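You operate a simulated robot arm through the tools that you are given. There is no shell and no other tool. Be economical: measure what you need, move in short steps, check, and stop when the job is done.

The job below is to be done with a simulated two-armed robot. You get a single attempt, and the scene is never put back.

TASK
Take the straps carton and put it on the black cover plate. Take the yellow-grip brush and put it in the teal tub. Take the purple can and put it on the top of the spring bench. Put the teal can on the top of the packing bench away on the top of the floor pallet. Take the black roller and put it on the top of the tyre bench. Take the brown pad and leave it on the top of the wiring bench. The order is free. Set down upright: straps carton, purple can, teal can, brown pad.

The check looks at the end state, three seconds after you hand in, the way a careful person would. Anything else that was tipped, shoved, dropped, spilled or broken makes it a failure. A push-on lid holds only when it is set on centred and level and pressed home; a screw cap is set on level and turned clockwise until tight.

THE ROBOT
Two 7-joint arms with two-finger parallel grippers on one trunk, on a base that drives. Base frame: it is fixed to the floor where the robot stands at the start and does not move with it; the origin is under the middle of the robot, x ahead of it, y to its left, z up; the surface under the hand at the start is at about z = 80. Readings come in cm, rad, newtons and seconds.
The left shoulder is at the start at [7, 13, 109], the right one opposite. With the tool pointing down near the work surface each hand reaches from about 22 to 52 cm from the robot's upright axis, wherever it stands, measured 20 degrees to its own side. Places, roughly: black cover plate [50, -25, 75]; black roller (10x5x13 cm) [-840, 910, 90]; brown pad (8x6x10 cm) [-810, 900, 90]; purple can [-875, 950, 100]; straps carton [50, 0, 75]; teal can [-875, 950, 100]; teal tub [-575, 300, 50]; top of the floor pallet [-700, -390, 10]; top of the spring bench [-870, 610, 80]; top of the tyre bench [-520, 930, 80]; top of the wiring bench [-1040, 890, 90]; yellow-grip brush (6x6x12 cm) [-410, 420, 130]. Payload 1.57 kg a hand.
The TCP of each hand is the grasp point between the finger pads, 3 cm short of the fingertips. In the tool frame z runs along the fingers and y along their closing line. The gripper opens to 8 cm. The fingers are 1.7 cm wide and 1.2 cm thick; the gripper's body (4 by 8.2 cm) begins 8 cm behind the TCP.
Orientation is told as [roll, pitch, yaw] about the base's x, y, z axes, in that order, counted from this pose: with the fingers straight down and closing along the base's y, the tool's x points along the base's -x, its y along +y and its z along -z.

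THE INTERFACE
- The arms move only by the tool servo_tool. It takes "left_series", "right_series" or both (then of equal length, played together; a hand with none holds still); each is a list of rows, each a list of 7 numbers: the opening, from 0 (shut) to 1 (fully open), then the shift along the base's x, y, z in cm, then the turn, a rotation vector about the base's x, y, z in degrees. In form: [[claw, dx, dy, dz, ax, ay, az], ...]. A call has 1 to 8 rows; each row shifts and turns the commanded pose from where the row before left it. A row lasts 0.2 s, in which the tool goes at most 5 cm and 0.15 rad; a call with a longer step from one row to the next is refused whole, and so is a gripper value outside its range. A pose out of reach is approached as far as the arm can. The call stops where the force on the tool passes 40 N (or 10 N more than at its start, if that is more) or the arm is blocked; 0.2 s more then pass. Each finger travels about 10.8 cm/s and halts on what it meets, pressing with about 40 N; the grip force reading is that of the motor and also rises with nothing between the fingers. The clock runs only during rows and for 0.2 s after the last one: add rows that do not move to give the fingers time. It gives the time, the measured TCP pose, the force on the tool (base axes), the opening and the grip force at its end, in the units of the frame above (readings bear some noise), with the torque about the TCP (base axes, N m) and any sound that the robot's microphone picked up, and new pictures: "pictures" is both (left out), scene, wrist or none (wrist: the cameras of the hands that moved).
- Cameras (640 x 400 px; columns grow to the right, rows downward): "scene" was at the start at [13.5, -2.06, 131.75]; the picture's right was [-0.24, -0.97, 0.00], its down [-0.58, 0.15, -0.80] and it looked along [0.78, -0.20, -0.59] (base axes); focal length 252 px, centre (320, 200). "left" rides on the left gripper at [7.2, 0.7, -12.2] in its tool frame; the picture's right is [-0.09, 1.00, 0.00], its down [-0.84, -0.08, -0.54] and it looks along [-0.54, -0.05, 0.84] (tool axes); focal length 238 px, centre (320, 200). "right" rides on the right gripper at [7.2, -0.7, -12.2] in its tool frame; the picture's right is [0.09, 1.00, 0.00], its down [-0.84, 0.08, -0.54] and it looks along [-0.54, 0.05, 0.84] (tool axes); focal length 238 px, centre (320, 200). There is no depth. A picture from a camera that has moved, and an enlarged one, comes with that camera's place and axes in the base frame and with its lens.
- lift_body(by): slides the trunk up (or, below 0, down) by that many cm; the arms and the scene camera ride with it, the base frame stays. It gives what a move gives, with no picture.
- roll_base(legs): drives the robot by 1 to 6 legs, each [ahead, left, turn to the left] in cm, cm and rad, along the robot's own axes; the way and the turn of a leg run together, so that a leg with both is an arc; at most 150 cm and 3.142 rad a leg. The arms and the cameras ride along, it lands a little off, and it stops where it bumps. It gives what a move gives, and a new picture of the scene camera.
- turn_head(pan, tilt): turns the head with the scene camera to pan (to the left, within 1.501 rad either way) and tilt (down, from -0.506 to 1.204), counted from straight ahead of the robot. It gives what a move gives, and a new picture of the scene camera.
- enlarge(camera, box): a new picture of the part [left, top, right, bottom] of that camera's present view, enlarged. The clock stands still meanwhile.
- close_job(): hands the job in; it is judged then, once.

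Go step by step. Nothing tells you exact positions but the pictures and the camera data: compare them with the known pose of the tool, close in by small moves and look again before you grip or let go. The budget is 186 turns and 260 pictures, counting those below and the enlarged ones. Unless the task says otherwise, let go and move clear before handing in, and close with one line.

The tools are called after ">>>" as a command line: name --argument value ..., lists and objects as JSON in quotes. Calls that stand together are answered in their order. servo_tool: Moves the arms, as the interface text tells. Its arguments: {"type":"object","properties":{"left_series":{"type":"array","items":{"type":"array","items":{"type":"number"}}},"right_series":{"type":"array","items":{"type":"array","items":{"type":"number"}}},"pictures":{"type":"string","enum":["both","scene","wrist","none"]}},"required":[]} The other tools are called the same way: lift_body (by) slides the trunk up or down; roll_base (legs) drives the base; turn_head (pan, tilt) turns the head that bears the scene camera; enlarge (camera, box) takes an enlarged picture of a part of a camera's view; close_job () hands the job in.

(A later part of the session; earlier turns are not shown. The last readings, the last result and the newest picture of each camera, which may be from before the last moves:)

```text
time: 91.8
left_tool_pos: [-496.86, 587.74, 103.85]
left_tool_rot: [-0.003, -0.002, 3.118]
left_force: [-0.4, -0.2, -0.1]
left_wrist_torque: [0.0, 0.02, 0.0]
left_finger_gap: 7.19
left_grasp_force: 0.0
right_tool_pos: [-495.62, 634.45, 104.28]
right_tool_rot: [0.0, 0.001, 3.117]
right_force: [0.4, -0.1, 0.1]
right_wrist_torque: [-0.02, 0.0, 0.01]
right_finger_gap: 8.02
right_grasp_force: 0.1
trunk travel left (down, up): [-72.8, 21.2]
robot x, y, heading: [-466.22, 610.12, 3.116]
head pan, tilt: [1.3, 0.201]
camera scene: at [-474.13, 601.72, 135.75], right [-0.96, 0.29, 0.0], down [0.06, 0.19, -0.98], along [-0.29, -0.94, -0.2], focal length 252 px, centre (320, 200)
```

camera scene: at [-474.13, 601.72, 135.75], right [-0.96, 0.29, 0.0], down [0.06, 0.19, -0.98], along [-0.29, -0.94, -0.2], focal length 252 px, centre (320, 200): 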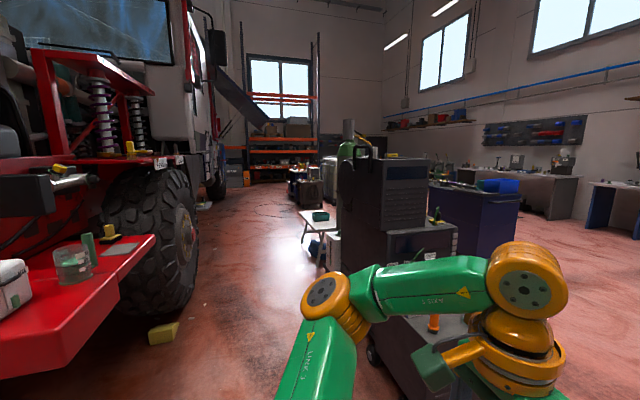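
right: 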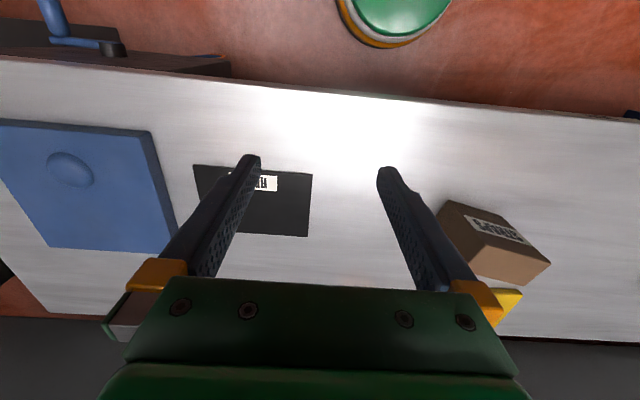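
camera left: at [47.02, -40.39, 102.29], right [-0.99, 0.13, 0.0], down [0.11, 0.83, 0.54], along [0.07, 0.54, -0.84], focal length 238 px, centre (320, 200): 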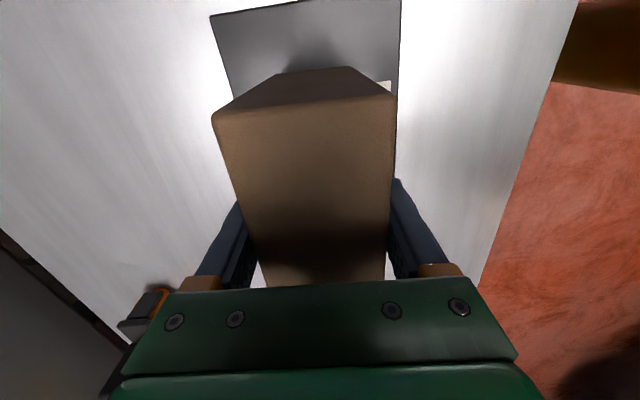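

>>> enlarge --camera "scene" --box '[20, 110, 220, 235]'

>>> enlarge --camera "scene" --box '[260, 160, 420, 260]'

```text
3.20 times, centred on (120, 172) of scene
camera zoom: at [-474.13, 601.72, 135.75], right [-0.96, 0.29, 0.0], down [0.06, 0.19, -0.98], along [-0.29, -0.94, -0.2], focal length 808 px, centre (960, 288)
```

zoom: 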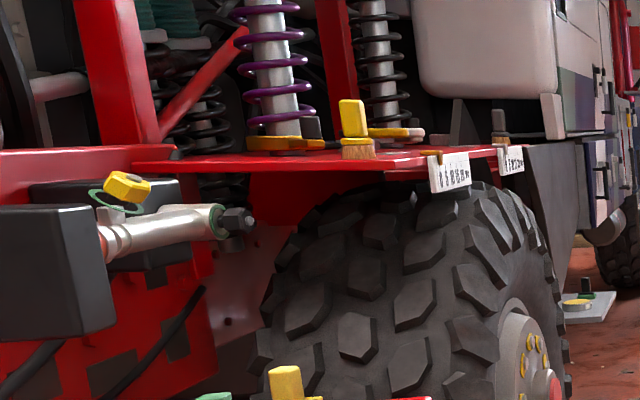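

```text
4.00 times, centred on (340, 210) of scene
camera zoom: at [-474.13, 601.72, 135.75], right [-0.96, 0.29, 0.0], down [0.06, 0.19, -0.98], along [-0.29, -0.94, -0.2], focal length 1010 px, centre (240, 160)
```

zoom: 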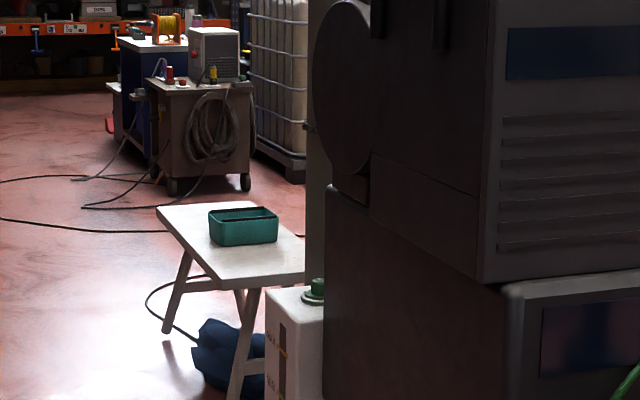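

The brush stands upright on the red fender shelf at about (-410, 420), z 129–140, and the teal tub is on the white table farther back. I'll turn to face +x and slide down the gap between tyre and cart, to come at the brush from the side.

>>> roll_base --legs '[[0, 0, -3.116], [-22, -60, 0], [0, -60, 0]]'

>>> lift_body --by 16

>>> turn_head --pan -0.6 --tilt 0.35

```text
time: 105.6
left_tool_pos: [-456.42, 514.94, 103.93]
left_tool_rot: [-0.002, -0.002, 0.032]
left_force: [-0.2, 0.3, 0.9]
left_wrist_torque: [0.01, -0.01, 0.0]
left_finger_gap: 7.2
left_grasp_force: 0.0
right_tool_pos: [-455.04, 468.17, 104.38]
right_tool_rot: [-0.002, 0.001, 0.033]
right_force: [-0.4, -1.0, 0.5]
right_wrist_torque: [0.01, -0.02, -0.01]
right_finger_gap: 8.02
right_grasp_force: 0.1
trunk travel left (down, up): [-72.8, 21.2]
robot x, y, heading: [-485.63, 490.16, 0.034]
head pan, tilt: [1.3, 0.201]
camera scene: at [-478.25, 499.83, 135.74], right [0.97, -0.24, 0.0], down [-0.05, -0.19, -0.98], along [0.23, 0.95, -0.2], focal length 252 px, centre (320, 200)
```

scene: 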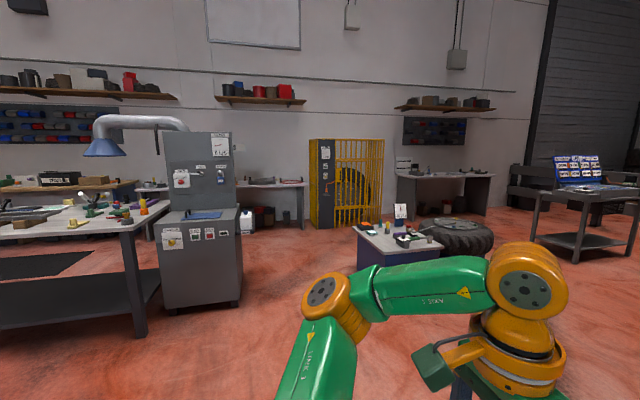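

```text
time: 107.4
left_tool_pos: [-456.46, 514.86, 119.87]
left_tool_rot: [-0.001, -0.002, 0.034]
left_force: [0.1, -0.3, 0.0]
left_wrist_torque: [0.04, -0.01, -0.02]
left_finger_gap: 7.2
left_grasp_force: 0.1
right_tool_pos: [-455.08, 468.0, 120.42]
right_tool_rot: [0.001, 0.0, 0.032]
right_force: [-0.3, 0.0, -0.1]
right_wrist_torque: [0.0, 0.03, 0.01]
right_finger_gap: 7.99
right_grasp_force: 0.2
trunk travel left (down, up): [-88.8, 5.2]
robot x, y, heading: [-485.36, 490.56, 0.031]
head pan, tilt: [1.3, 0.201]
```

```text
time: 109.3
left_tool_pos: [-456.43, 514.88, 119.91]
left_tool_rot: [-0.001, -0.002, 0.034]
left_force: [0.4, -0.4, 0.4]
left_wrist_torque: [-0.01, -0.01, 0.0]
left_finger_gap: 7.21
left_grasp_force: 0.1
right_tool_pos: [-455.04, 468.21, 120.36]
right_tool_rot: [0.001, 0.0, 0.032]
right_force: [-1.6, 0.5, 0.4]
right_wrist_torque: [0.02, 0.0, -0.04]
right_finger_gap: 8.01
right_grasp_force: 0.1
trunk travel left (down, up): [-88.8, 5.2]
robot x, y, heading: [-485.64, 490.22, 0.031]
head pan, tilt: [-0.6, 0.351]
camera scene: at [-472.61, 485.67, 150.35], right [-0.54, -0.84, 0.0], down [-0.29, 0.19, -0.94], along [0.79, -0.51, -0.34], focal length 252 px, centre (320, 200)
```

scene: 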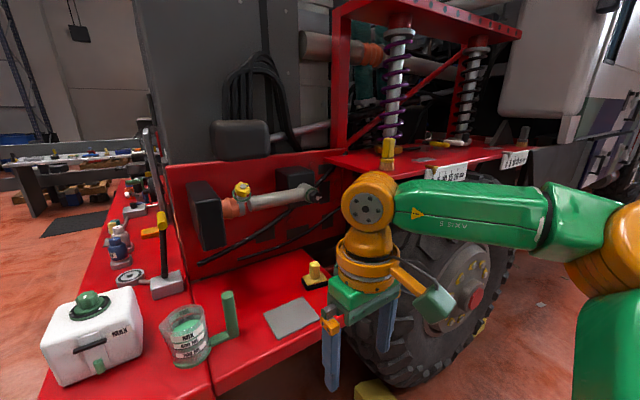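

The brush base triangulates to (-408, 413, 129). I'll tilt the left hand 45° forward and raise it, then slide the robot level with the brush.

>>> servo_tool --left_series '[[1, 0, 0, 3.8, 0, -7.5, 0], [1, 0, 0, 3.8, 0, -7.5, 0], [1, 0, 0, 3.8, 0, -7.5, 0], [1, 0, 0, 3.8, 0, -7.5, 0], [1, 0, 0, 3.8, 0, -7.5, 0], [1, 0, 0, 3.5, 0, -7.5, 0], [1, 0, 0, 0, 0, 0, 0]]' --pictures "none"

>>> roll_base --legs '[[0, -88, 0]]'

>>> turn_head --pan 0.2 --tilt 0.35

```text
time: 110.9
left_tool_pos: [-456.52, 514.91, 142.29]
left_tool_rot: [-0.033, -0.787, 0.046]
left_force: [-0.2, -0.6, -0.8]
left_wrist_torque: [0.0, -0.02, 0.03]
left_finger_gap: 7.98
left_grasp_force: 0.1
right_tool_pos: [-455.02, 468.12, 120.29]
right_tool_rot: [0.0, 0.001, 0.032]
right_force: [0.2, 0.0, -0.4]
right_wrist_torque: [0.0, -0.01, -0.02]
right_finger_gap: 8.0
right_grasp_force: 0.1
trunk travel left (down, up): [-88.8, 5.2]
robot x, y, heading: [-485.4, 490.1, 0.028]
head pan, tilt: [-0.6, 0.351]
```

```text
time: 115.5
left_tool_pos: [-454.4, 427.53, 142.11]
left_tool_rot: [-0.038, -0.784, 0.021]
left_force: [-0.1, -0.1, -0.2]
left_wrist_torque: [-0.03, -0.01, 0.01]
left_finger_gap: 8.0
left_grasp_force: 0.0
right_tool_pos: [-454.27, 380.8, 120.35]
right_tool_rot: [-0.001, -0.001, 0.003]
right_force: [0.4, -0.2, -0.2]
right_wrist_torque: [0.02, -0.02, -0.04]
right_finger_gap: 8.02
right_grasp_force: 0.0
trunk travel left (down, up): [-88.8, 5.2]
robot x, y, heading: [-483.82, 403.62, 0.008]
head pan, tilt: [-0.6, 0.351]
camera scene: at [-471.29, 398.82, 150.35], right [-0.56, -0.83, 0.0], down [-0.28, 0.19, -0.94], along [0.78, -0.53, -0.34], focal length 252 px, centre (320, 200)
```

scene: 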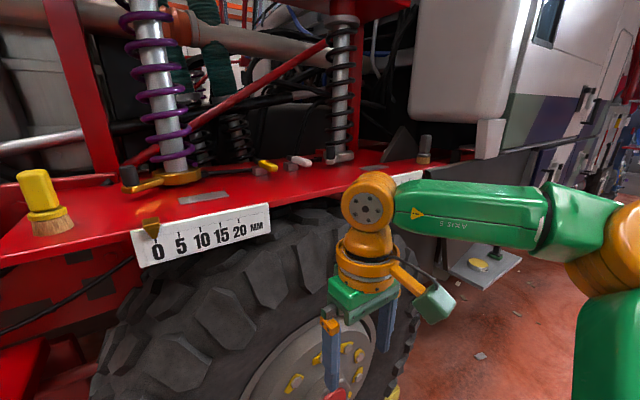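

```text
time: 116.6
left_tool_pos: [-454.4, 427.42, 142.29]
left_tool_rot: [-0.035, -0.784, 0.019]
left_force: [-0.2, 0.2, 0.0]
left_wrist_torque: [0.01, 0.0, 0.02]
left_finger_gap: 8.01
left_grasp_force: 0.1
right_tool_pos: [-454.17, 380.68, 120.29]
right_tool_rot: [-0.001, 0.0, 0.004]
right_force: [0.4, -0.6, 0.3]
right_wrist_torque: [0.01, -0.01, 0.04]
right_finger_gap: 8.0
right_grasp_force: 0.0
trunk travel left (down, up): [-88.8, 5.2]
robot x, y, heading: [-484.26, 403.41, -0.002]
head pan, tilt: [0.201, 0.351]
camera scene: at [-469.87, 405.76, 150.35], right [0.2, -0.98, 0.0], down [-0.34, -0.07, -0.94], along [0.92, 0.19, -0.34], focal length 252 px, centre (320, 200)
```

scene: 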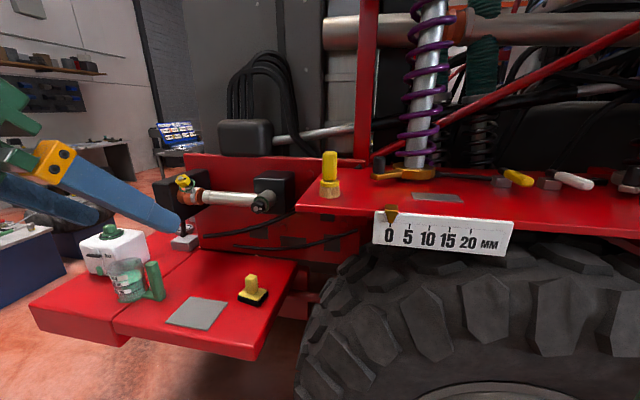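

The brush base is at (-411, 415.6), centre about (-408.5, 415.8), grip thin along y: good for closing along y. I'll drive 12 cm forward and align the hand.

>>> roll_base --legs '[[12, 0, 0]]'

>>> servo_tool --left_series '[[1, 2, -4, -2, 0, 0, 0], [1, 3, -4, -2, 0, 0, 0], [1, 3, -3.6, -1.3, 0, 0, 0], [1, 0, 0, 0, 0, 0, 0]]'

```text
time: 117.9
left_tool_pos: [-443.08, 427.39, 142.45]
left_tool_rot: [-0.036, -0.79, 0.019]
left_force: [-1.8, -0.1, 0.3]
left_wrist_torque: [0.02, -0.05, 0.02]
left_finger_gap: 8.0
left_grasp_force: 0.0
right_tool_pos: [-442.75, 380.51, 120.63]
right_tool_rot: [0.001, -0.004, 0.004]
right_force: [-0.8, -0.6, 0.4]
right_wrist_torque: [0.02, -0.03, 0.01]
right_finger_gap: 7.99
right_grasp_force: 0.0
trunk travel left (down, up): [-88.8, 5.2]
robot x, y, heading: [-472.03, 403.94, 0.004]
head pan, tilt: [0.201, 0.351]
camera scene: at [-458.61, 405.8, 150.42], right [0.2, -0.98, 0.0], down [-0.33, -0.07, -0.94], along [0.92, 0.19, -0.34], focal length 252 px, centre (320, 200)
```

scene: 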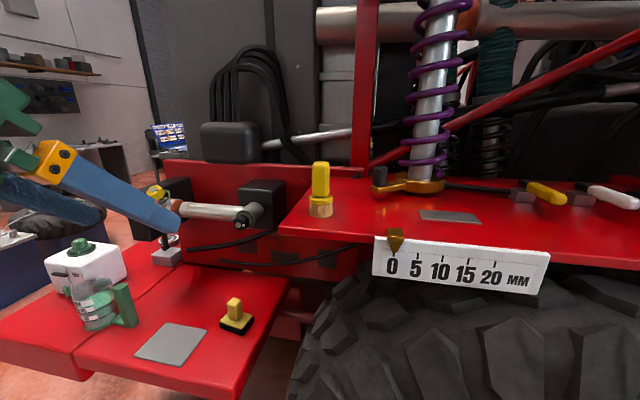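

```text
refused: row 2 steps farther than a row can; nothing moved
```

>>> servo_tool --left_series '[[1, 2, -4, -1.5, 0, 0, 0], [1, 2, -4, -2, 0, 0, 0], [1, 3, -3.6, -1.3, 0, 0, 0], [1, 3, 0, -0.5, 0, 0, 0], [1, 0, 0, 0, 0, 0, 0]]'

```text
time: 119.1
left_tool_pos: [-432.54, 415.81, 136.79]
left_tool_rot: [-0.035, -0.786, 0.018]
left_force: [0.0, -0.8, 0.3]
left_wrist_torque: [-0.04, -0.04, 0.01]
left_finger_gap: 8.0
left_grasp_force: 0.1
right_tool_pos: [-442.31, 380.7, 120.49]
right_tool_rot: [0.001, 0.0, 0.004]
right_force: [-0.2, 1.7, 0.3]
right_wrist_torque: [0.0, -0.05, 0.0]
right_finger_gap: 7.99
right_grasp_force: 0.1
trunk travel left (down, up): [-88.8, 5.2]
robot x, y, heading: [-472.06, 403.51, 0.003]
head pan, tilt: [0.201, 0.351]
camera scene: at [-458.03, 405.88, 150.35], right [0.2, -0.98, 0.0], down [-0.34, -0.07, -0.94], along [0.92, 0.19, -0.34], focal length 252 px, centre (320, 200)
camera left: at [-446.38, 416.73, 140.22], right [0.07, 1.0, 0.04], down [0.21, -0.05, 0.98], along [0.98, -0.06, -0.21], focal length 238 px, centre (320, 200)
```

scene: 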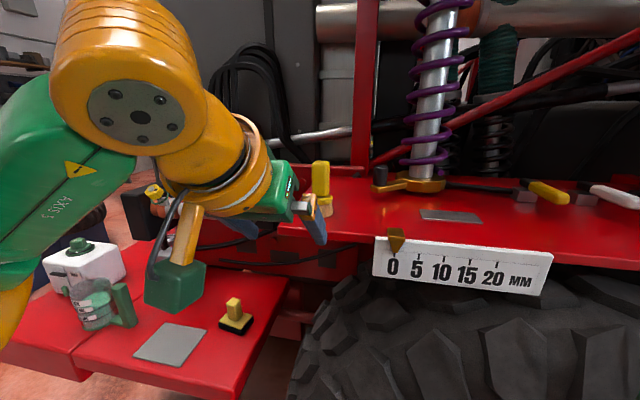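
left: 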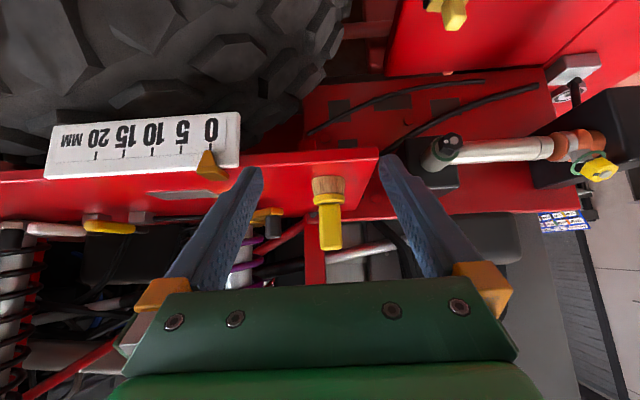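

Aligned: the brush is centred between the fingers, and the ruler pointer is about 10 cm away. Advancing.

>>> servo_tool --left_series '[[1, 4, 0, 0, 0, 0, 0], [1, 4, 0, 0, 0, 0, 0], [1, 4, 0, 0, 0, 0, 0], [1, 4, 0, 0, 0, 0, 0], [1, 4, 0, 0, 0, 0, 0], [1, 2, 0, 0, 0, 0, 0], [1, 0, 0, 0, 0, 0, 0]]'

```text
time: 120.7
left_tool_pos: [-416.05, 416.32, 134.31]
left_tool_rot: [-0.034, -0.787, 0.019]
left_force: [0.2, 0.6, -0.2]
left_wrist_torque: [0.0, 0.0, -0.03]
left_finger_gap: 8.0
left_grasp_force: 0.2
left hand out of reach, approached as far as the arm can: row 4, 5, 6
right_tool_pos: [-442.22, 380.48, 120.25]
right_tool_rot: [0.003, 0.0, 0.004]
right_force: [0.5, -0.1, -0.4]
right_wrist_torque: [0.02, 0.01, 0.03]
right_finger_gap: 8.0
right_grasp_force: 0.0
trunk travel left (down, up): [-88.8, 5.2]
robot x, y, heading: [-471.91, 403.69, 0.002]
head pan, tilt: [0.201, 0.351]
camera scene: at [-457.91, 405.68, 150.34], right [0.2, -0.98, 0.0], down [-0.34, -0.07, -0.94], along [0.92, 0.19, -0.34], focal length 252 px, centre (320, 200)
camera left: at [-429.77, 417.14, 137.72], right [0.07, 1.0, 0.04], down [0.21, -0.06, 0.98], along [0.98, -0.06, -0.21], focal length 238 px, centre (320, 200)
```

scene: 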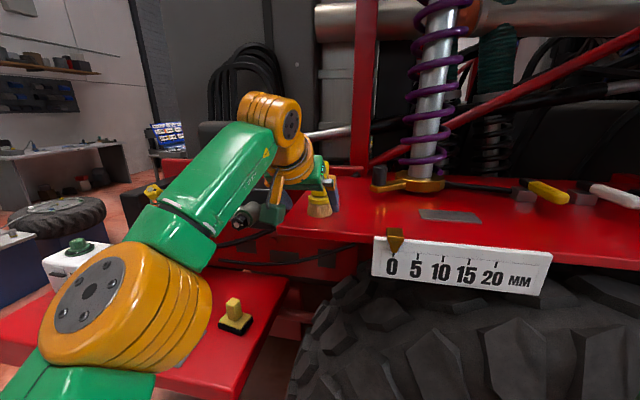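
left: 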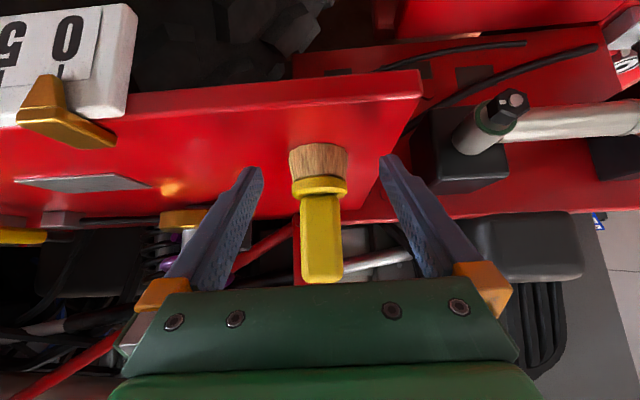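

I'm 7 cm short and slightly low. I'll raise the trunk 3 cm and drive the last bit.

>>> lift_body --by 2.6

>>> roll_base --legs '[[6.5, 0, 0]]'

>>> servo_tool --left_series '[[1, 0, 0, 0, 0, 0, 0]]' --pictures "wrist"

```text
time: 121.4
left_tool_pos: [-416.18, 416.29, 136.83]
left_tool_rot: [-0.034, -0.787, 0.017]
left_force: [0.8, -0.3, 0.3]
left_wrist_torque: [0.03, 0.0, -0.01]
left_finger_gap: 8.03
left_grasp_force: 0.0
right_tool_pos: [-442.24, 380.64, 123.01]
right_tool_rot: [0.002, 0.001, 0.004]
right_force: [0.3, 0.5, 0.9]
right_wrist_torque: [-0.04, -0.03, 0.02]
right_finger_gap: 8.0
right_grasp_force: 0.1
trunk travel left (down, up): [-91.4, 2.6]
robot x, y, heading: [-472.1, 403.96, 0.003]
head pan, tilt: [0.201, 0.351]
```

```text
time: 122.4
left_tool_pos: [-410.59, 416.49, 137.31]
left_tool_rot: [-0.035, -0.794, 0.02]
left_force: [0.0, 0.2, 0.3]
left_wrist_torque: [-0.04, -0.03, -0.01]
left_finger_gap: 8.0
left_grasp_force: 0.0
right_tool_pos: [-436.57, 380.66, 123.26]
right_tool_rot: [0.0, -0.01, 0.002]
right_force: [-0.4, 0.5, 0.3]
right_wrist_torque: [-0.03, -0.07, 0.04]
right_finger_gap: 8.0
right_grasp_force: 0.1
trunk travel left (down, up): [-91.4, 2.6]
robot x, y, heading: [-465.68, 403.62, 0.008]
head pan, tilt: [0.201, 0.351]
camera scene: at [-452.62, 405.81, 153.07], right [0.2, -0.98, 0.0], down [-0.33, -0.07, -0.94], along [0.92, 0.19, -0.34], focal length 252 px, centre (320, 200)
```

scene: 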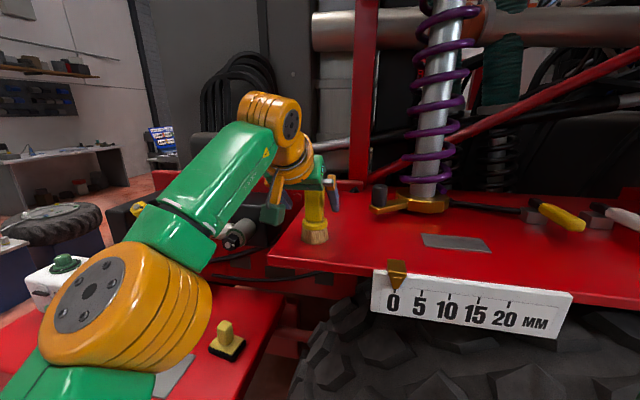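

```text
time: 122.8
left_tool_pos: [-408.99, 416.4, 136.5]
left_tool_rot: [-0.035, -0.783, 0.018]
left_force: [0.0, -0.1, -1.1]
left_wrist_torque: [0.0, 0.02, 0.02]
left_finger_gap: 8.0
left_grasp_force: 0.0
right_tool_pos: [-435.09, 380.68, 122.92]
right_tool_rot: [-0.002, 0.005, 0.003]
right_force: [0.4, 0.1, -0.8]
right_wrist_torque: [0.0, 0.02, 0.03]
right_finger_gap: 7.98
right_grasp_force: 0.1
trunk travel left (down, up): [-91.4, 2.6]
robot x, y, heading: [-465.52, 403.36, 0.01]
head pan, tilt: [0.201, 0.351]
camera left: at [-422.65, 417.28, 140.15], right [0.07, 1.0, 0.04], down [0.21, -0.06, 0.98], along [0.97, -0.06, -0.21], focal length 238 px, centre (320, 200)
```

left: 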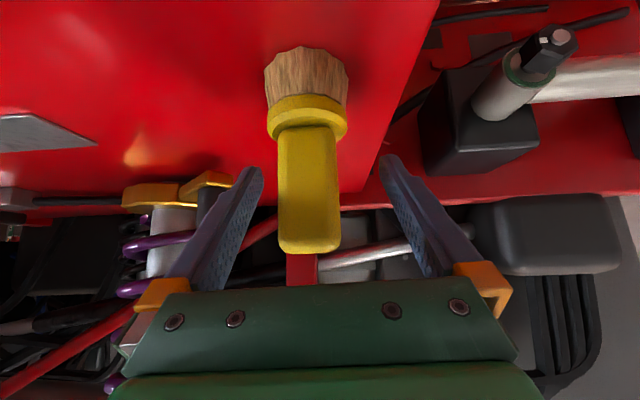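

The grip sits between the pads. Nudge, close, and lift a little.

>>> servo_tool --left_series '[[1, 0, -0.6, 0, 0, 0, 0], [0.7, 0, 0, 0, 0, 0, 0], [0.4, 0, 0, 0, 0, 0, 0], [0.15, 0, 0, 0, 0, 0, 0], [0.15, 0, 0, 0, 0, 0, 0], [0.15, 0, 0, 1.5, 0, 0, 0], [0.15, 0, 0, 1.5, 0, 0, 0], [0.15, 0, 0, 0, 0, 0, 0]]'

```text
time: 124.6
left_tool_pos: [-410.68, 416.26, 138.75]
left_tool_rot: [-0.034, -0.786, 0.017]
left_force: [0.7, -0.5, -1.0]
left_wrist_torque: [-0.01, 0.02, 0.0]
left_finger_gap: 3.35
left_grasp_force: 40.0
left hand out of reach, approached as far as the arm can: row 6, 7
right_tool_pos: [-435.66, 380.66, 123.05]
right_tool_rot: [0.002, 0.0, 0.004]
right_force: [0.3, 0.5, -0.4]
right_wrist_torque: [-0.02, 0.0, -0.01]
right_finger_gap: 7.98
right_grasp_force: 0.0
trunk travel left (down, up): [-91.4, 2.6]
robot x, y, heading: [-465.14, 403.88, 0.001]
head pan, tilt: [0.201, 0.351]
camera scene: at [-451.27, 405.78, 152.94], right [0.2, -0.98, 0.0], down [-0.34, -0.07, -0.94], along [0.92, 0.19, -0.34], focal length 252 px, centre (320, 200)
camera left: at [-424.48, 417.22, 142.22], right [0.07, 1.0, 0.04], down [0.21, -0.06, 0.98], along [0.98, -0.06, -0.21], focal length 238 px, centre (320, 200)
```

scene: 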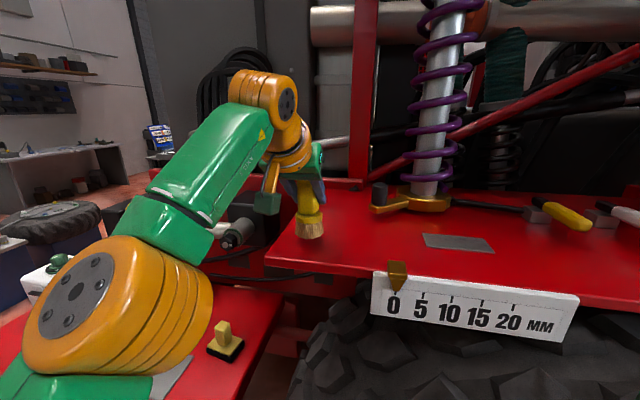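
left: 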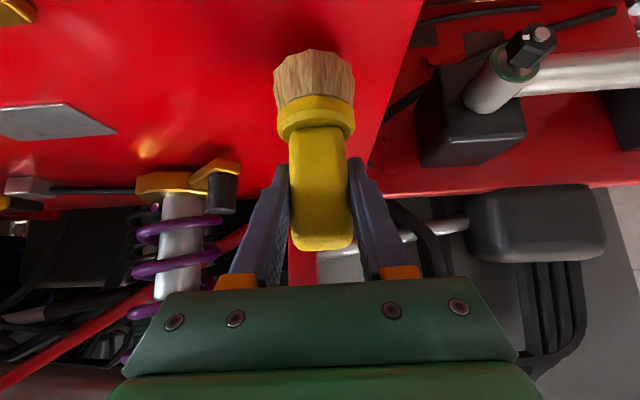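

Brush lifted. I'll pull the hand back and up, back the robot off, and look toward the tub.

>>> servo_tool --left_series '[[0.15, -3, 0, 2, 0, 0, 0], [0.15, -4, 0, 1, 0, 0, 0], [0.15, -4, 0, 0, 0, 0, 0], [0.15, -4, 0, 0, 0, 0, 0], [0.15, -4, 0, 0, 0, 0, 0], [0.15, -4, 0, 0, 0, 0, 0], [0.15, 0, 0, 0, 0, 0, 0]]' --pictures "none"

>>> roll_base --legs '[[-20, 0, 0]]'

>>> turn_head --pan -1.5 --tilt 0.3

```text
time: 126.2
left_tool_pos: [-433.85, 416.07, 141.72]
left_tool_rot: [-0.035, -0.786, 0.019]
left_force: [-0.8, -0.1, -1.4]
left_wrist_torque: [0.0, 0.01, -0.03]
left_finger_gap: 3.35
left_grasp_force: 39.9
right_tool_pos: [-435.64, 380.61, 123.06]
right_tool_rot: [-0.001, 0.001, 0.005]
right_force: [0.5, -0.5, 0.2]
right_wrist_torque: [0.0, 0.01, -0.03]
right_finger_gap: 7.98
right_grasp_force: 0.0
trunk travel left (down, up): [-91.4, 2.6]
robot x, y, heading: [-465.59, 403.89, 0.006]
head pan, tilt: [0.201, 0.351]
```

```text
time: 127.8
left_tool_pos: [-452.85, 416.08, 141.57]
left_tool_rot: [-0.033, -0.782, 0.017]
left_force: [0.3, 0.1, -1.0]
left_wrist_torque: [0.02, 0.04, -0.01]
left_finger_gap: 3.34
left_grasp_force: 40.0
right_tool_pos: [-454.77, 380.66, 122.79]
right_tool_rot: [0.0, 0.005, 0.002]
right_force: [1.0, 0.1, -0.4]
right_wrist_torque: [0.0, 0.03, -0.01]
right_finger_gap: 8.02
right_grasp_force: 0.1
trunk travel left (down, up): [-91.4, 2.6]
robot x, y, heading: [-485.52, 403.51, 0.007]
head pan, tilt: [0.201, 0.351]
camera scene: at [-470.33, 405.77, 152.88], right [0.2, -0.98, 0.0], down [-0.34, -0.07, -0.94], along [0.92, 0.19, -0.35], focal length 252 px, centre (320, 200)
```

scene: 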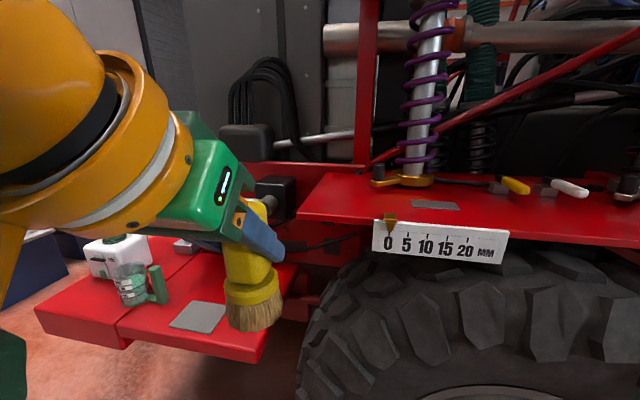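

```text
time: 129.5
left_tool_pos: [-453.36, 415.99, 141.81]
left_tool_rot: [-0.036, -0.785, 0.018]
left_force: [0.2, 0.9, -0.3]
left_wrist_torque: [-0.03, 0.01, 0.0]
left_finger_gap: 3.35
left_grasp_force: 39.9
right_tool_pos: [-455.21, 380.57, 122.87]
right_tool_rot: [0.001, 0.0, 0.003]
right_force: [-0.1, 0.0, 0.1]
right_wrist_torque: [0.03, 0.0, 0.01]
right_finger_gap: 7.98
right_grasp_force: 0.0
trunk travel left (down, up): [-91.4, 2.6]
robot x, y, heading: [-484.91, 403.77, -0.002]
head pan, tilt: [-1.499, 0.3]
camera scene: at [-479.37, 394.58, 153.42], right [-1.0, -0.07, 0.0], down [-0.02, 0.29, -0.96], along [0.07, -0.95, -0.3], focal length 252 px, centre (320, 200)
```

scene: 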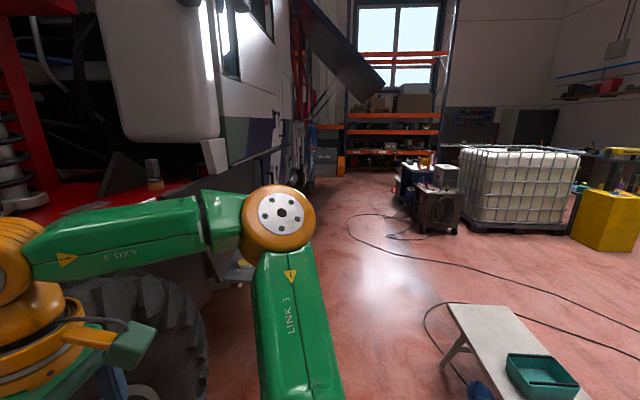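

The tub is at about (-566, 310), on a low white table with its east edge near x≈-550. I'll slide down to y≈326 and turn to face it.

>>> roll_base --legs '[[0, -76, 0], [0, 0, 3.141]]'

>>> turn_head --pan 0.15 --tilt 0.8

```text
time: 140.9
left_tool_pos: [-516.64, 315.55, 141.84]
left_tool_rot: [-0.034, -0.787, 3.142]
left_force: [0.0, -0.4, -1.6]
left_wrist_torque: [0.0, -0.01, 0.0]
left_finger_gap: 3.31
left_grasp_force: 39.8
right_tool_pos: [-514.08, 351.18, 123.05]
right_tool_rot: [-0.001, 0.0, 3.126]
right_force: [0.4, 0.5, 0.0]
right_wrist_torque: [0.0, -0.02, 0.02]
right_finger_gap: 8.02
right_grasp_force: 0.0
trunk travel left (down, up): [-91.4, 2.6]
robot x, y, heading: [-484.68, 327.3, 3.128]
head pan, tilt: [-1.499, 0.3]
camera scene: at [-490.18, 336.86, 153.42], right [1.0, 0.06, 0.0], down [0.02, -0.3, -0.96], along [-0.05, 0.95, -0.3], focal length 252 px, centre (320, 200)
```

scene: 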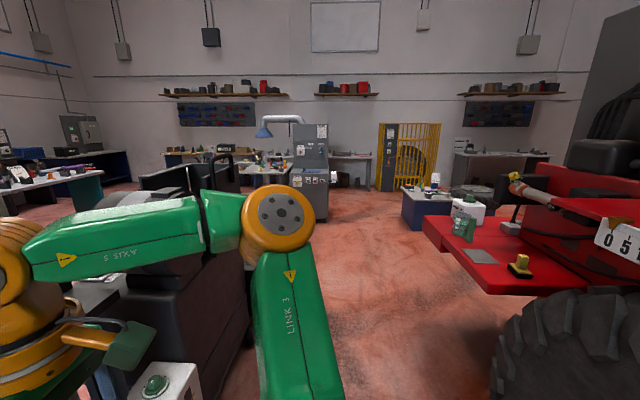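

```text
time: 142.6
left_tool_pos: [-516.63, 315.6, 141.73]
left_tool_rot: [-0.034, -0.785, 3.143]
left_force: [0.9, -0.2, -0.6]
left_wrist_torque: [-0.05, -0.04, 0.0]
left_finger_gap: 3.33
left_grasp_force: 40.1
right_tool_pos: [-514.1, 351.08, 122.93]
right_tool_rot: [0.0, -0.001, 3.125]
right_force: [-0.4, 0.5, 0.0]
right_wrist_torque: [-0.02, -0.02, 0.02]
right_finger_gap: 8.0
right_grasp_force: 0.0
trunk travel left (down, up): [-91.4, 2.6]
robot x, y, heading: [-484.5, 327.5, 3.123]
head pan, tilt: [0.15, 0.799]
camera scene: at [-497.66, 326.45, 148.98], right [-0.13, 0.99, 0.0], down [0.71, 0.1, -0.7], along [-0.69, -0.09, -0.72], focal length 252 px, centre (320, 200)
```

scene: 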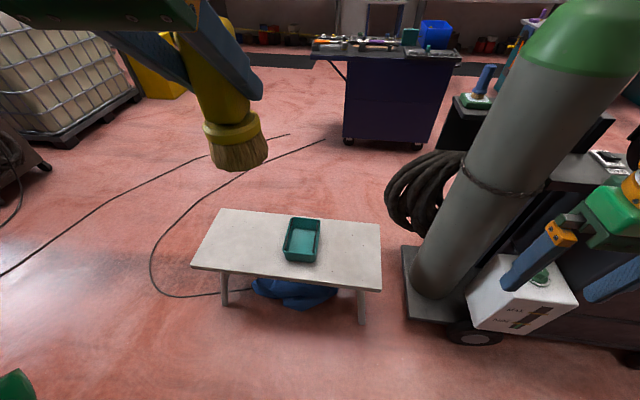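

>>> enlarge --camera "scene" --box '[240, 190, 368, 270]'

```text
5.00 times, centred on (304, 230) of scene
camera zoom: at [-497.66, 326.45, 148.98], right [-0.13, 0.99, 0.0], down [0.71, 0.1, -0.7], along [-0.69, -0.09, -0.72], focal length 1262 px, centre (400, 50)
```

zoom: 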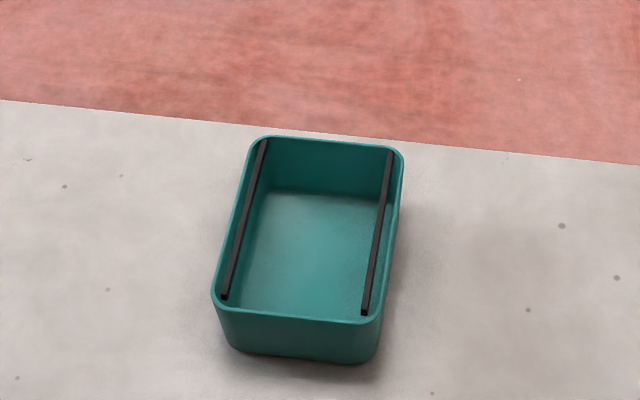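

Tub: rim z≈54.5, centred at (-565.5, 309.8), about 19×14.5 cm. I'll come closer, lower the trunk, and reach over it.

>>> roll_base --legs '[[28, 6, 0.015]]'

>>> lift_body --by -60

>>> turn_head --pan 0.15 --tilt 0.9

```text
time: 144.6
left_tool_pos: [-543.98, 309.27, 141.86]
left_tool_rot: [-0.033, -0.789, -3.127]
left_force: [0.3, 1.0, -0.8]
left_wrist_torque: [-0.01, 0.0, 0.02]
left_finger_gap: 3.36
left_grasp_force: 40.6
right_tool_pos: [-541.86, 344.81, 123.0]
right_tool_rot: [0.002, -0.002, -3.143]
right_force: [0.4, -0.1, -0.1]
right_wrist_torque: [-0.02, 0.01, -0.03]
right_finger_gap: 8.0
right_grasp_force: 0.1
trunk travel left (down, up): [-91.4, 2.6]
robot x, y, heading: [-512.26, 321.27, 3.14]
head pan, tilt: [0.15, 0.799]
camera scene: at [-525.0, 320.41, 149.02], right [-0.15, 0.99, 0.0], down [0.71, 0.11, -0.7], along [-0.69, -0.1, -0.71], focal length 252 px, centre (320, 200)
```

scene: 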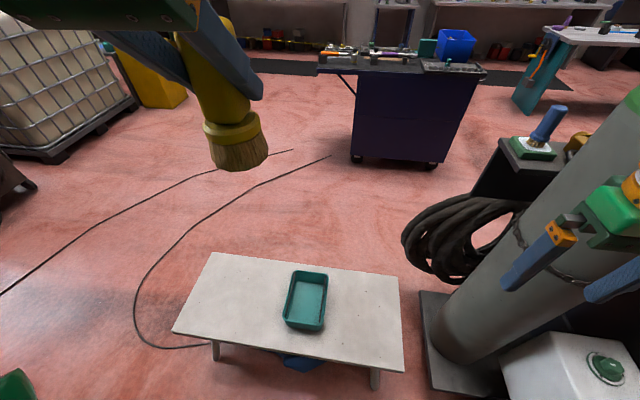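

```text
refused: -60 is not a number from -40 to 40
```

```text
time: 145.3
left_tool_pos: [-544.09, 309.19, 141.87]
left_tool_rot: [-0.034, -0.789, -3.127]
left_force: [0.0, 0.1, -1.4]
left_wrist_torque: [-0.01, 0.0, 0.02]
left_finger_gap: 3.32
left_grasp_force: 40.0
right_tool_pos: [-542.05, 344.73, 123.02]
right_tool_rot: [0.0, 0.001, -3.141]
right_force: [-0.9, -0.1, 0.7]
right_wrist_torque: [-0.03, -0.01, 0.02]
right_finger_gap: 8.0
right_grasp_force: 0.0
trunk travel left (down, up): [-91.4, 2.6]
robot x, y, heading: [-512.34, 321.63, 3.142]
head pan, tilt: [0.15, 0.901]
camera scene: at [-524.76, 320.42, 148.2], right [-0.15, 0.99, 0.0], down [0.77, 0.12, -0.62], along [-0.62, -0.09, -0.78], focal length 252 px, centre (320, 200)
```

scene: 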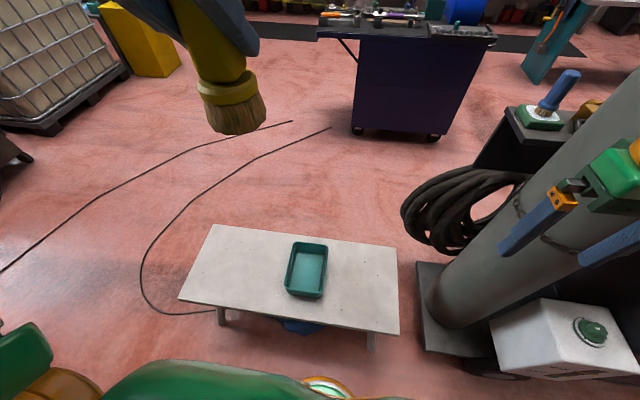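

>>> lift_body --by -40

>>> lift_body --by -22

>>> servo_tool --left_series '[[0.15, -4, 0, 0, 0, 0, 0], [0.15, -4, 0, 0, 0, 2, 0], [0.15, -4, 0, 0, 0, 2, 0], [0.15, -4, 0, 0, 0, 2, 0], [0.15, -3, 0, 0, 0, 2, 0], [0.15, -3, 0.5, 0, 0, 2, 0], [0.15, 0, 0, 0, 0, 0, 0]]'

```text
time: 149.1
left_tool_pos: [-544.22, 309.29, 101.72]
left_tool_rot: [-0.034, -0.785, -3.128]
left_force: [0.0, 0.3, -0.9]
left_wrist_torque: [0.0, -0.03, 0.0]
left_finger_gap: 3.33
left_grasp_force: 40.0
right_tool_pos: [-542.15, 344.69, 82.91]
right_tool_rot: [-0.001, 0.0, -3.14]
right_force: [-0.1, 0.2, -0.8]
right_wrist_torque: [0.03, 0.04, 0.0]
right_finger_gap: 8.01
right_grasp_force: 0.1
trunk travel left (down, up): [-51.4, 42.6]
robot x, y, heading: [-512.18, 321.42, 3.139]
head pan, tilt: [0.15, 0.901]
```

```text
time: 151.4
left_tool_pos: [-544.19, 309.22, 79.78]
left_tool_rot: [-0.035, -0.787, -3.127]
left_force: [0.5, 0.2, -1.5]
left_wrist_torque: [-0.01, -0.02, 0.02]
left_finger_gap: 3.34
left_grasp_force: 40.3
right_tool_pos: [-542.3, 344.63, 61.06]
right_tool_rot: [-0.001, -0.001, -3.142]
right_force: [-0.5, -0.3, -0.2]
right_wrist_torque: [0.01, -0.02, 0.0]
right_finger_gap: 7.98
right_grasp_force: 0.0
trunk travel left (down, up): [-29.4, 64.6]
robot x, y, heading: [-512.62, 321.63, 3.139]
head pan, tilt: [0.15, 0.901]
```

```text
time: 153.0
left_tool_pos: [-566.2, 309.71, 79.73]
left_tool_rot: [-0.038, -0.962, -3.124]
left_force: [0.1, 0.5, -1.6]
left_wrist_torque: [0.02, -0.01, -0.01]
left_finger_gap: 3.35
left_grasp_force: 39.9
right_tool_pos: [-542.22, 344.78, 60.86]
right_tool_rot: [0.001, 0.0, -3.142]
right_force: [-0.5, 0.5, -0.2]
right_wrist_torque: [0.04, -0.02, -0.04]
right_finger_gap: 7.98
right_grasp_force: 0.2
trunk travel left (down, up): [-29.4, 64.6]
robot x, y, heading: [-512.43, 321.39, 3.137]
head pan, tilt: [0.15, 0.901]
camera scene: at [-524.89, 320.38, 86.19], right [-0.15, 0.99, 0.0], down [0.78, 0.12, -0.62], along [-0.61, -0.09, -0.78], focal length 252 px, centre (320, 200)
camera left: at [-552.16, 308.91, 80.73], right [-0.07, -1.0, 0.05], down [-0.03, 0.06, 1.0], along [-1.0, 0.06, -0.04], focal length 238 px, centre (320, 200)
```

scene: 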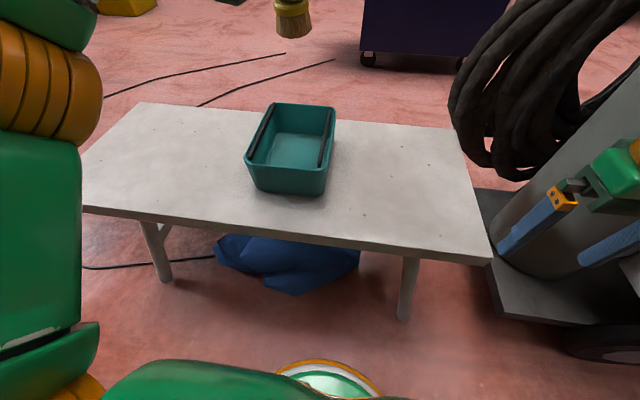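
left: 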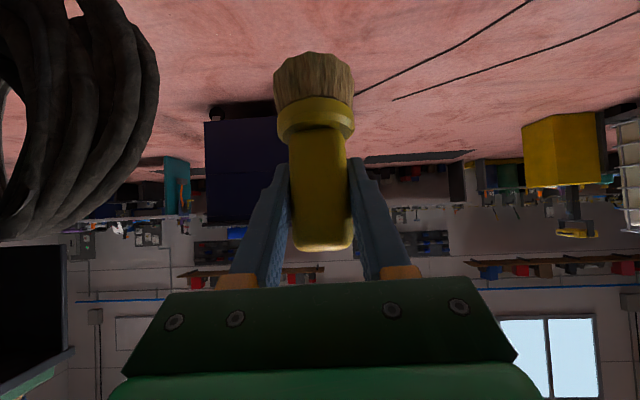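

The brush is over the tub, but I tilted the wrong way. I'll correct the tilt to about 35° and lower.

>>> servo_tool --left_series '[[0.15, 0, 0, -3, 0, -5, 0], [0.15, 0, 0, -3, 0, -5, 0], [0.15, 0, 0, -3, 0, -5, 0], [0.15, 0, 0, -3, 0, -5, 0], [0.15, 0, 0, -3, 0, 0, 0], [0.15, 0, 0, -3, 0, 0, 0], [0.15, 0, 0, 0, 0, 0, 0]]'

```text
time: 154.6
left_tool_pos: [-566.24, 309.79, 61.77]
left_tool_rot: [-0.031, -0.612, -3.129]
left_force: [0.0, -0.2, -1.4]
left_wrist_torque: [-0.03, 0.04, 0.04]
left_finger_gap: 3.34
left_grasp_force: 39.9
right_tool_pos: [-542.2, 344.7, 61.09]
right_tool_rot: [-0.002, 0.001, -3.142]
right_force: [0.0, 0.3, -0.5]
right_wrist_torque: [0.01, 0.02, 0.01]
right_finger_gap: 8.0
right_grasp_force: 0.1
trunk travel left (down, up): [-29.4, 64.6]
robot x, y, heading: [-512.16, 321.49, 3.141]
head pan, tilt: [0.15, 0.901]
camera scene: at [-524.9, 320.39, 86.19], right [-0.15, 0.99, 0.0], down [0.78, 0.12, -0.62], along [-0.61, -0.09, -0.78], focal length 252 px, centre (320, 200)
camera left: at [-553.4, 309.01, 67.58], right [-0.08, -1.0, 0.03], down [-0.37, 0.06, 0.93], along [-0.92, 0.06, -0.38], focal length 238 px, centre (320, 200)
```

scene: 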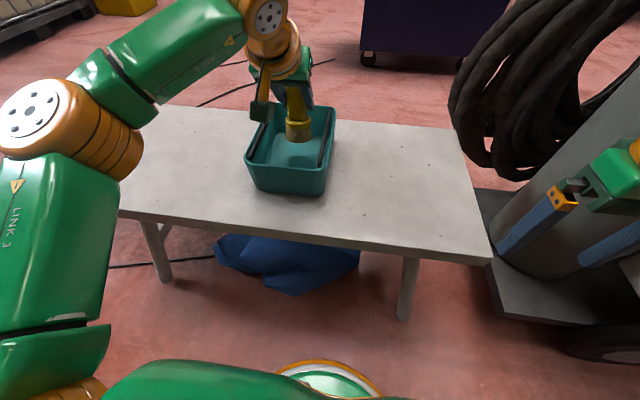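
left: 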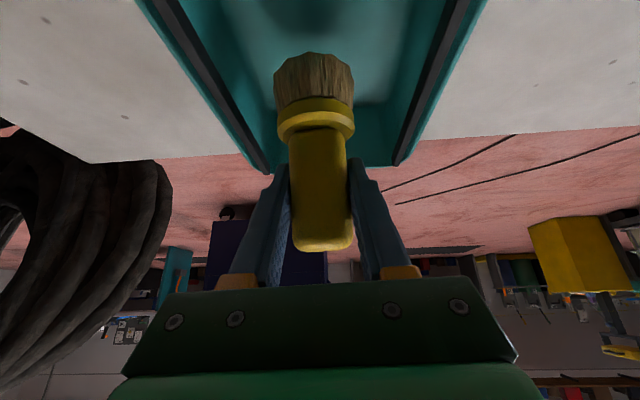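

>>> servo_tool --left_series '[[0.15, 0, 0, -2.5, 0, 0, 0], [0.15, 0, 0, -2.5, 0, 0, 0], [0.15, 0, 0, -1, 0, 0, 0], [0.15, 0, 0, -0.7, 0, 0, 0], [0.15, 0, 0, 0, 0, 0, 0]]'

```text
time: 155.8
left_tool_pos: [-565.69, 309.85, 55.74]
left_tool_rot: [-0.029, -0.625, -3.129]
left_force: [5.9, -2.7, 36.3]
left_wrist_torque: [-0.34, 0.39, 0.08]
left_finger_gap: 3.37
left_grasp_force: 39.7
right_tool_pos: [-541.73, 344.86, 61.31]
right_tool_rot: [0.003, -0.01, -3.142]
right_force: [0.1, 0.5, 0.8]
right_wrist_torque: [-0.02, 0.01, 0.0]
right_finger_gap: 7.99
right_grasp_force: 0.0
trunk travel left (down, up): [-29.4, 64.6]
robot x, y, heading: [-512.41, 321.12, 3.141]
head pan, tilt: [0.15, 0.901]
camera scene: at [-524.07, 320.5, 86.34], right [-0.15, 0.99, 0.0], down [0.77, 0.12, -0.63], along [-0.62, -0.09, -0.78], focal length 252 px, centre (320, 200)
camera left: at [-552.85, 309.13, 61.43], right [-0.08, -1.0, 0.03], down [-0.36, 0.06, 0.93], along [-0.93, 0.06, -0.36], focal length 238 px, centre (320, 200)
```

scene: 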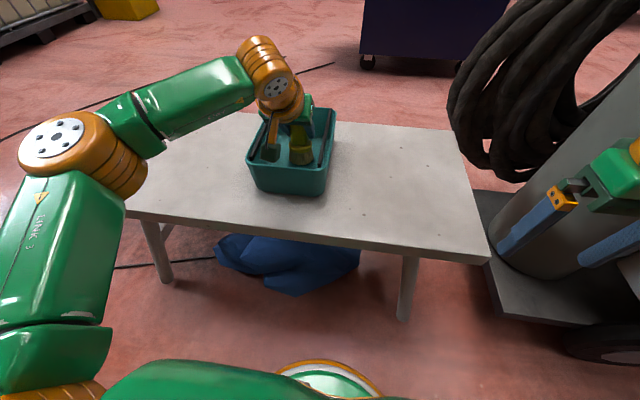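
left: 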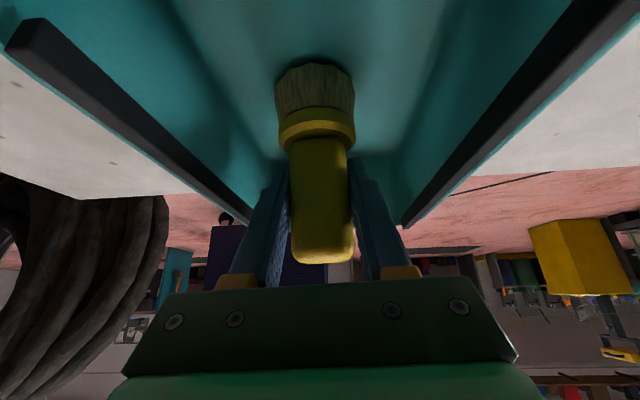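

The brush touches the tub floor. Ease up slightly, open, and withdraw upward.

>>> servo_tool --left_series '[[0.15, 0, 0, 0.6, 0, 0, 0], [0.4, 0, 0, 0, 0, 0, 0], [0.65, 0, 0, 0, 0, 0, 0], [0.65, 0, 0, 0, 0, 0, 0], [0.65, 2, 0, 3, 0, 0, 0], [0.65, 2, 0, 3.5, 0, 0, 0], [0.65, 2, 0, 4, 0, 0, 0], [0.65, 2, 0, 4, 0, 0, 0]]'

```text
time: 157.6
left_tool_pos: [-558.12, 310.01, 70.22]
left_tool_rot: [-0.031, -0.612, -3.128]
left_force: [0.4, -0.1, 0.6]
left_wrist_torque: [0.0, 0.06, 0.0]
left_finger_gap: 5.16
left_grasp_force: 0.1
right_tool_pos: [-542.18, 344.77, 61.03]
right_tool_rot: [0.0, 0.001, -3.141]
right_force: [0.0, 0.8, -0.3]
right_wrist_torque: [0.02, -0.03, 0.0]
right_finger_gap: 8.02
right_grasp_force: 0.1
trunk travel left (down, up): [-29.4, 64.6]
robot x, y, heading: [-512.5, 321.26, 3.14]
head pan, tilt: [0.15, 0.901]
camera scene: at [-524.84, 320.41, 86.19], right [-0.15, 0.99, 0.0], down [0.77, 0.12, -0.62], along [-0.61, -0.09, -0.78], focal length 252 px, centre (320, 200)
camera left: at [-545.21, 309.26, 75.99], right [-0.08, -1.0, 0.03], down [-0.37, 0.06, 0.93], along [-0.92, 0.06, -0.38], focal length 238 px, centre (320, 200)
```

scene: 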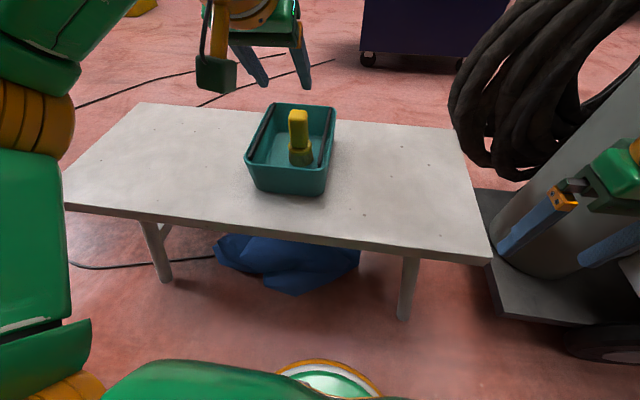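
left: 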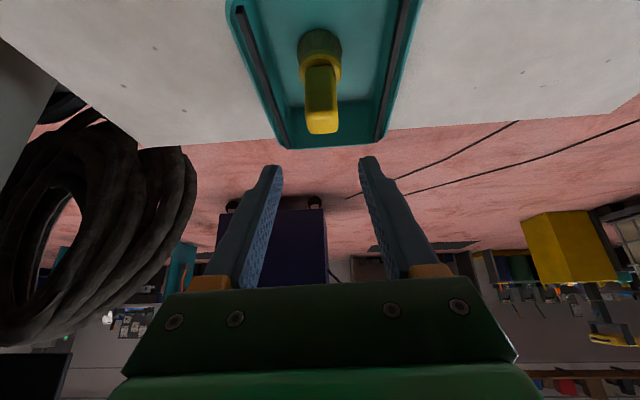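

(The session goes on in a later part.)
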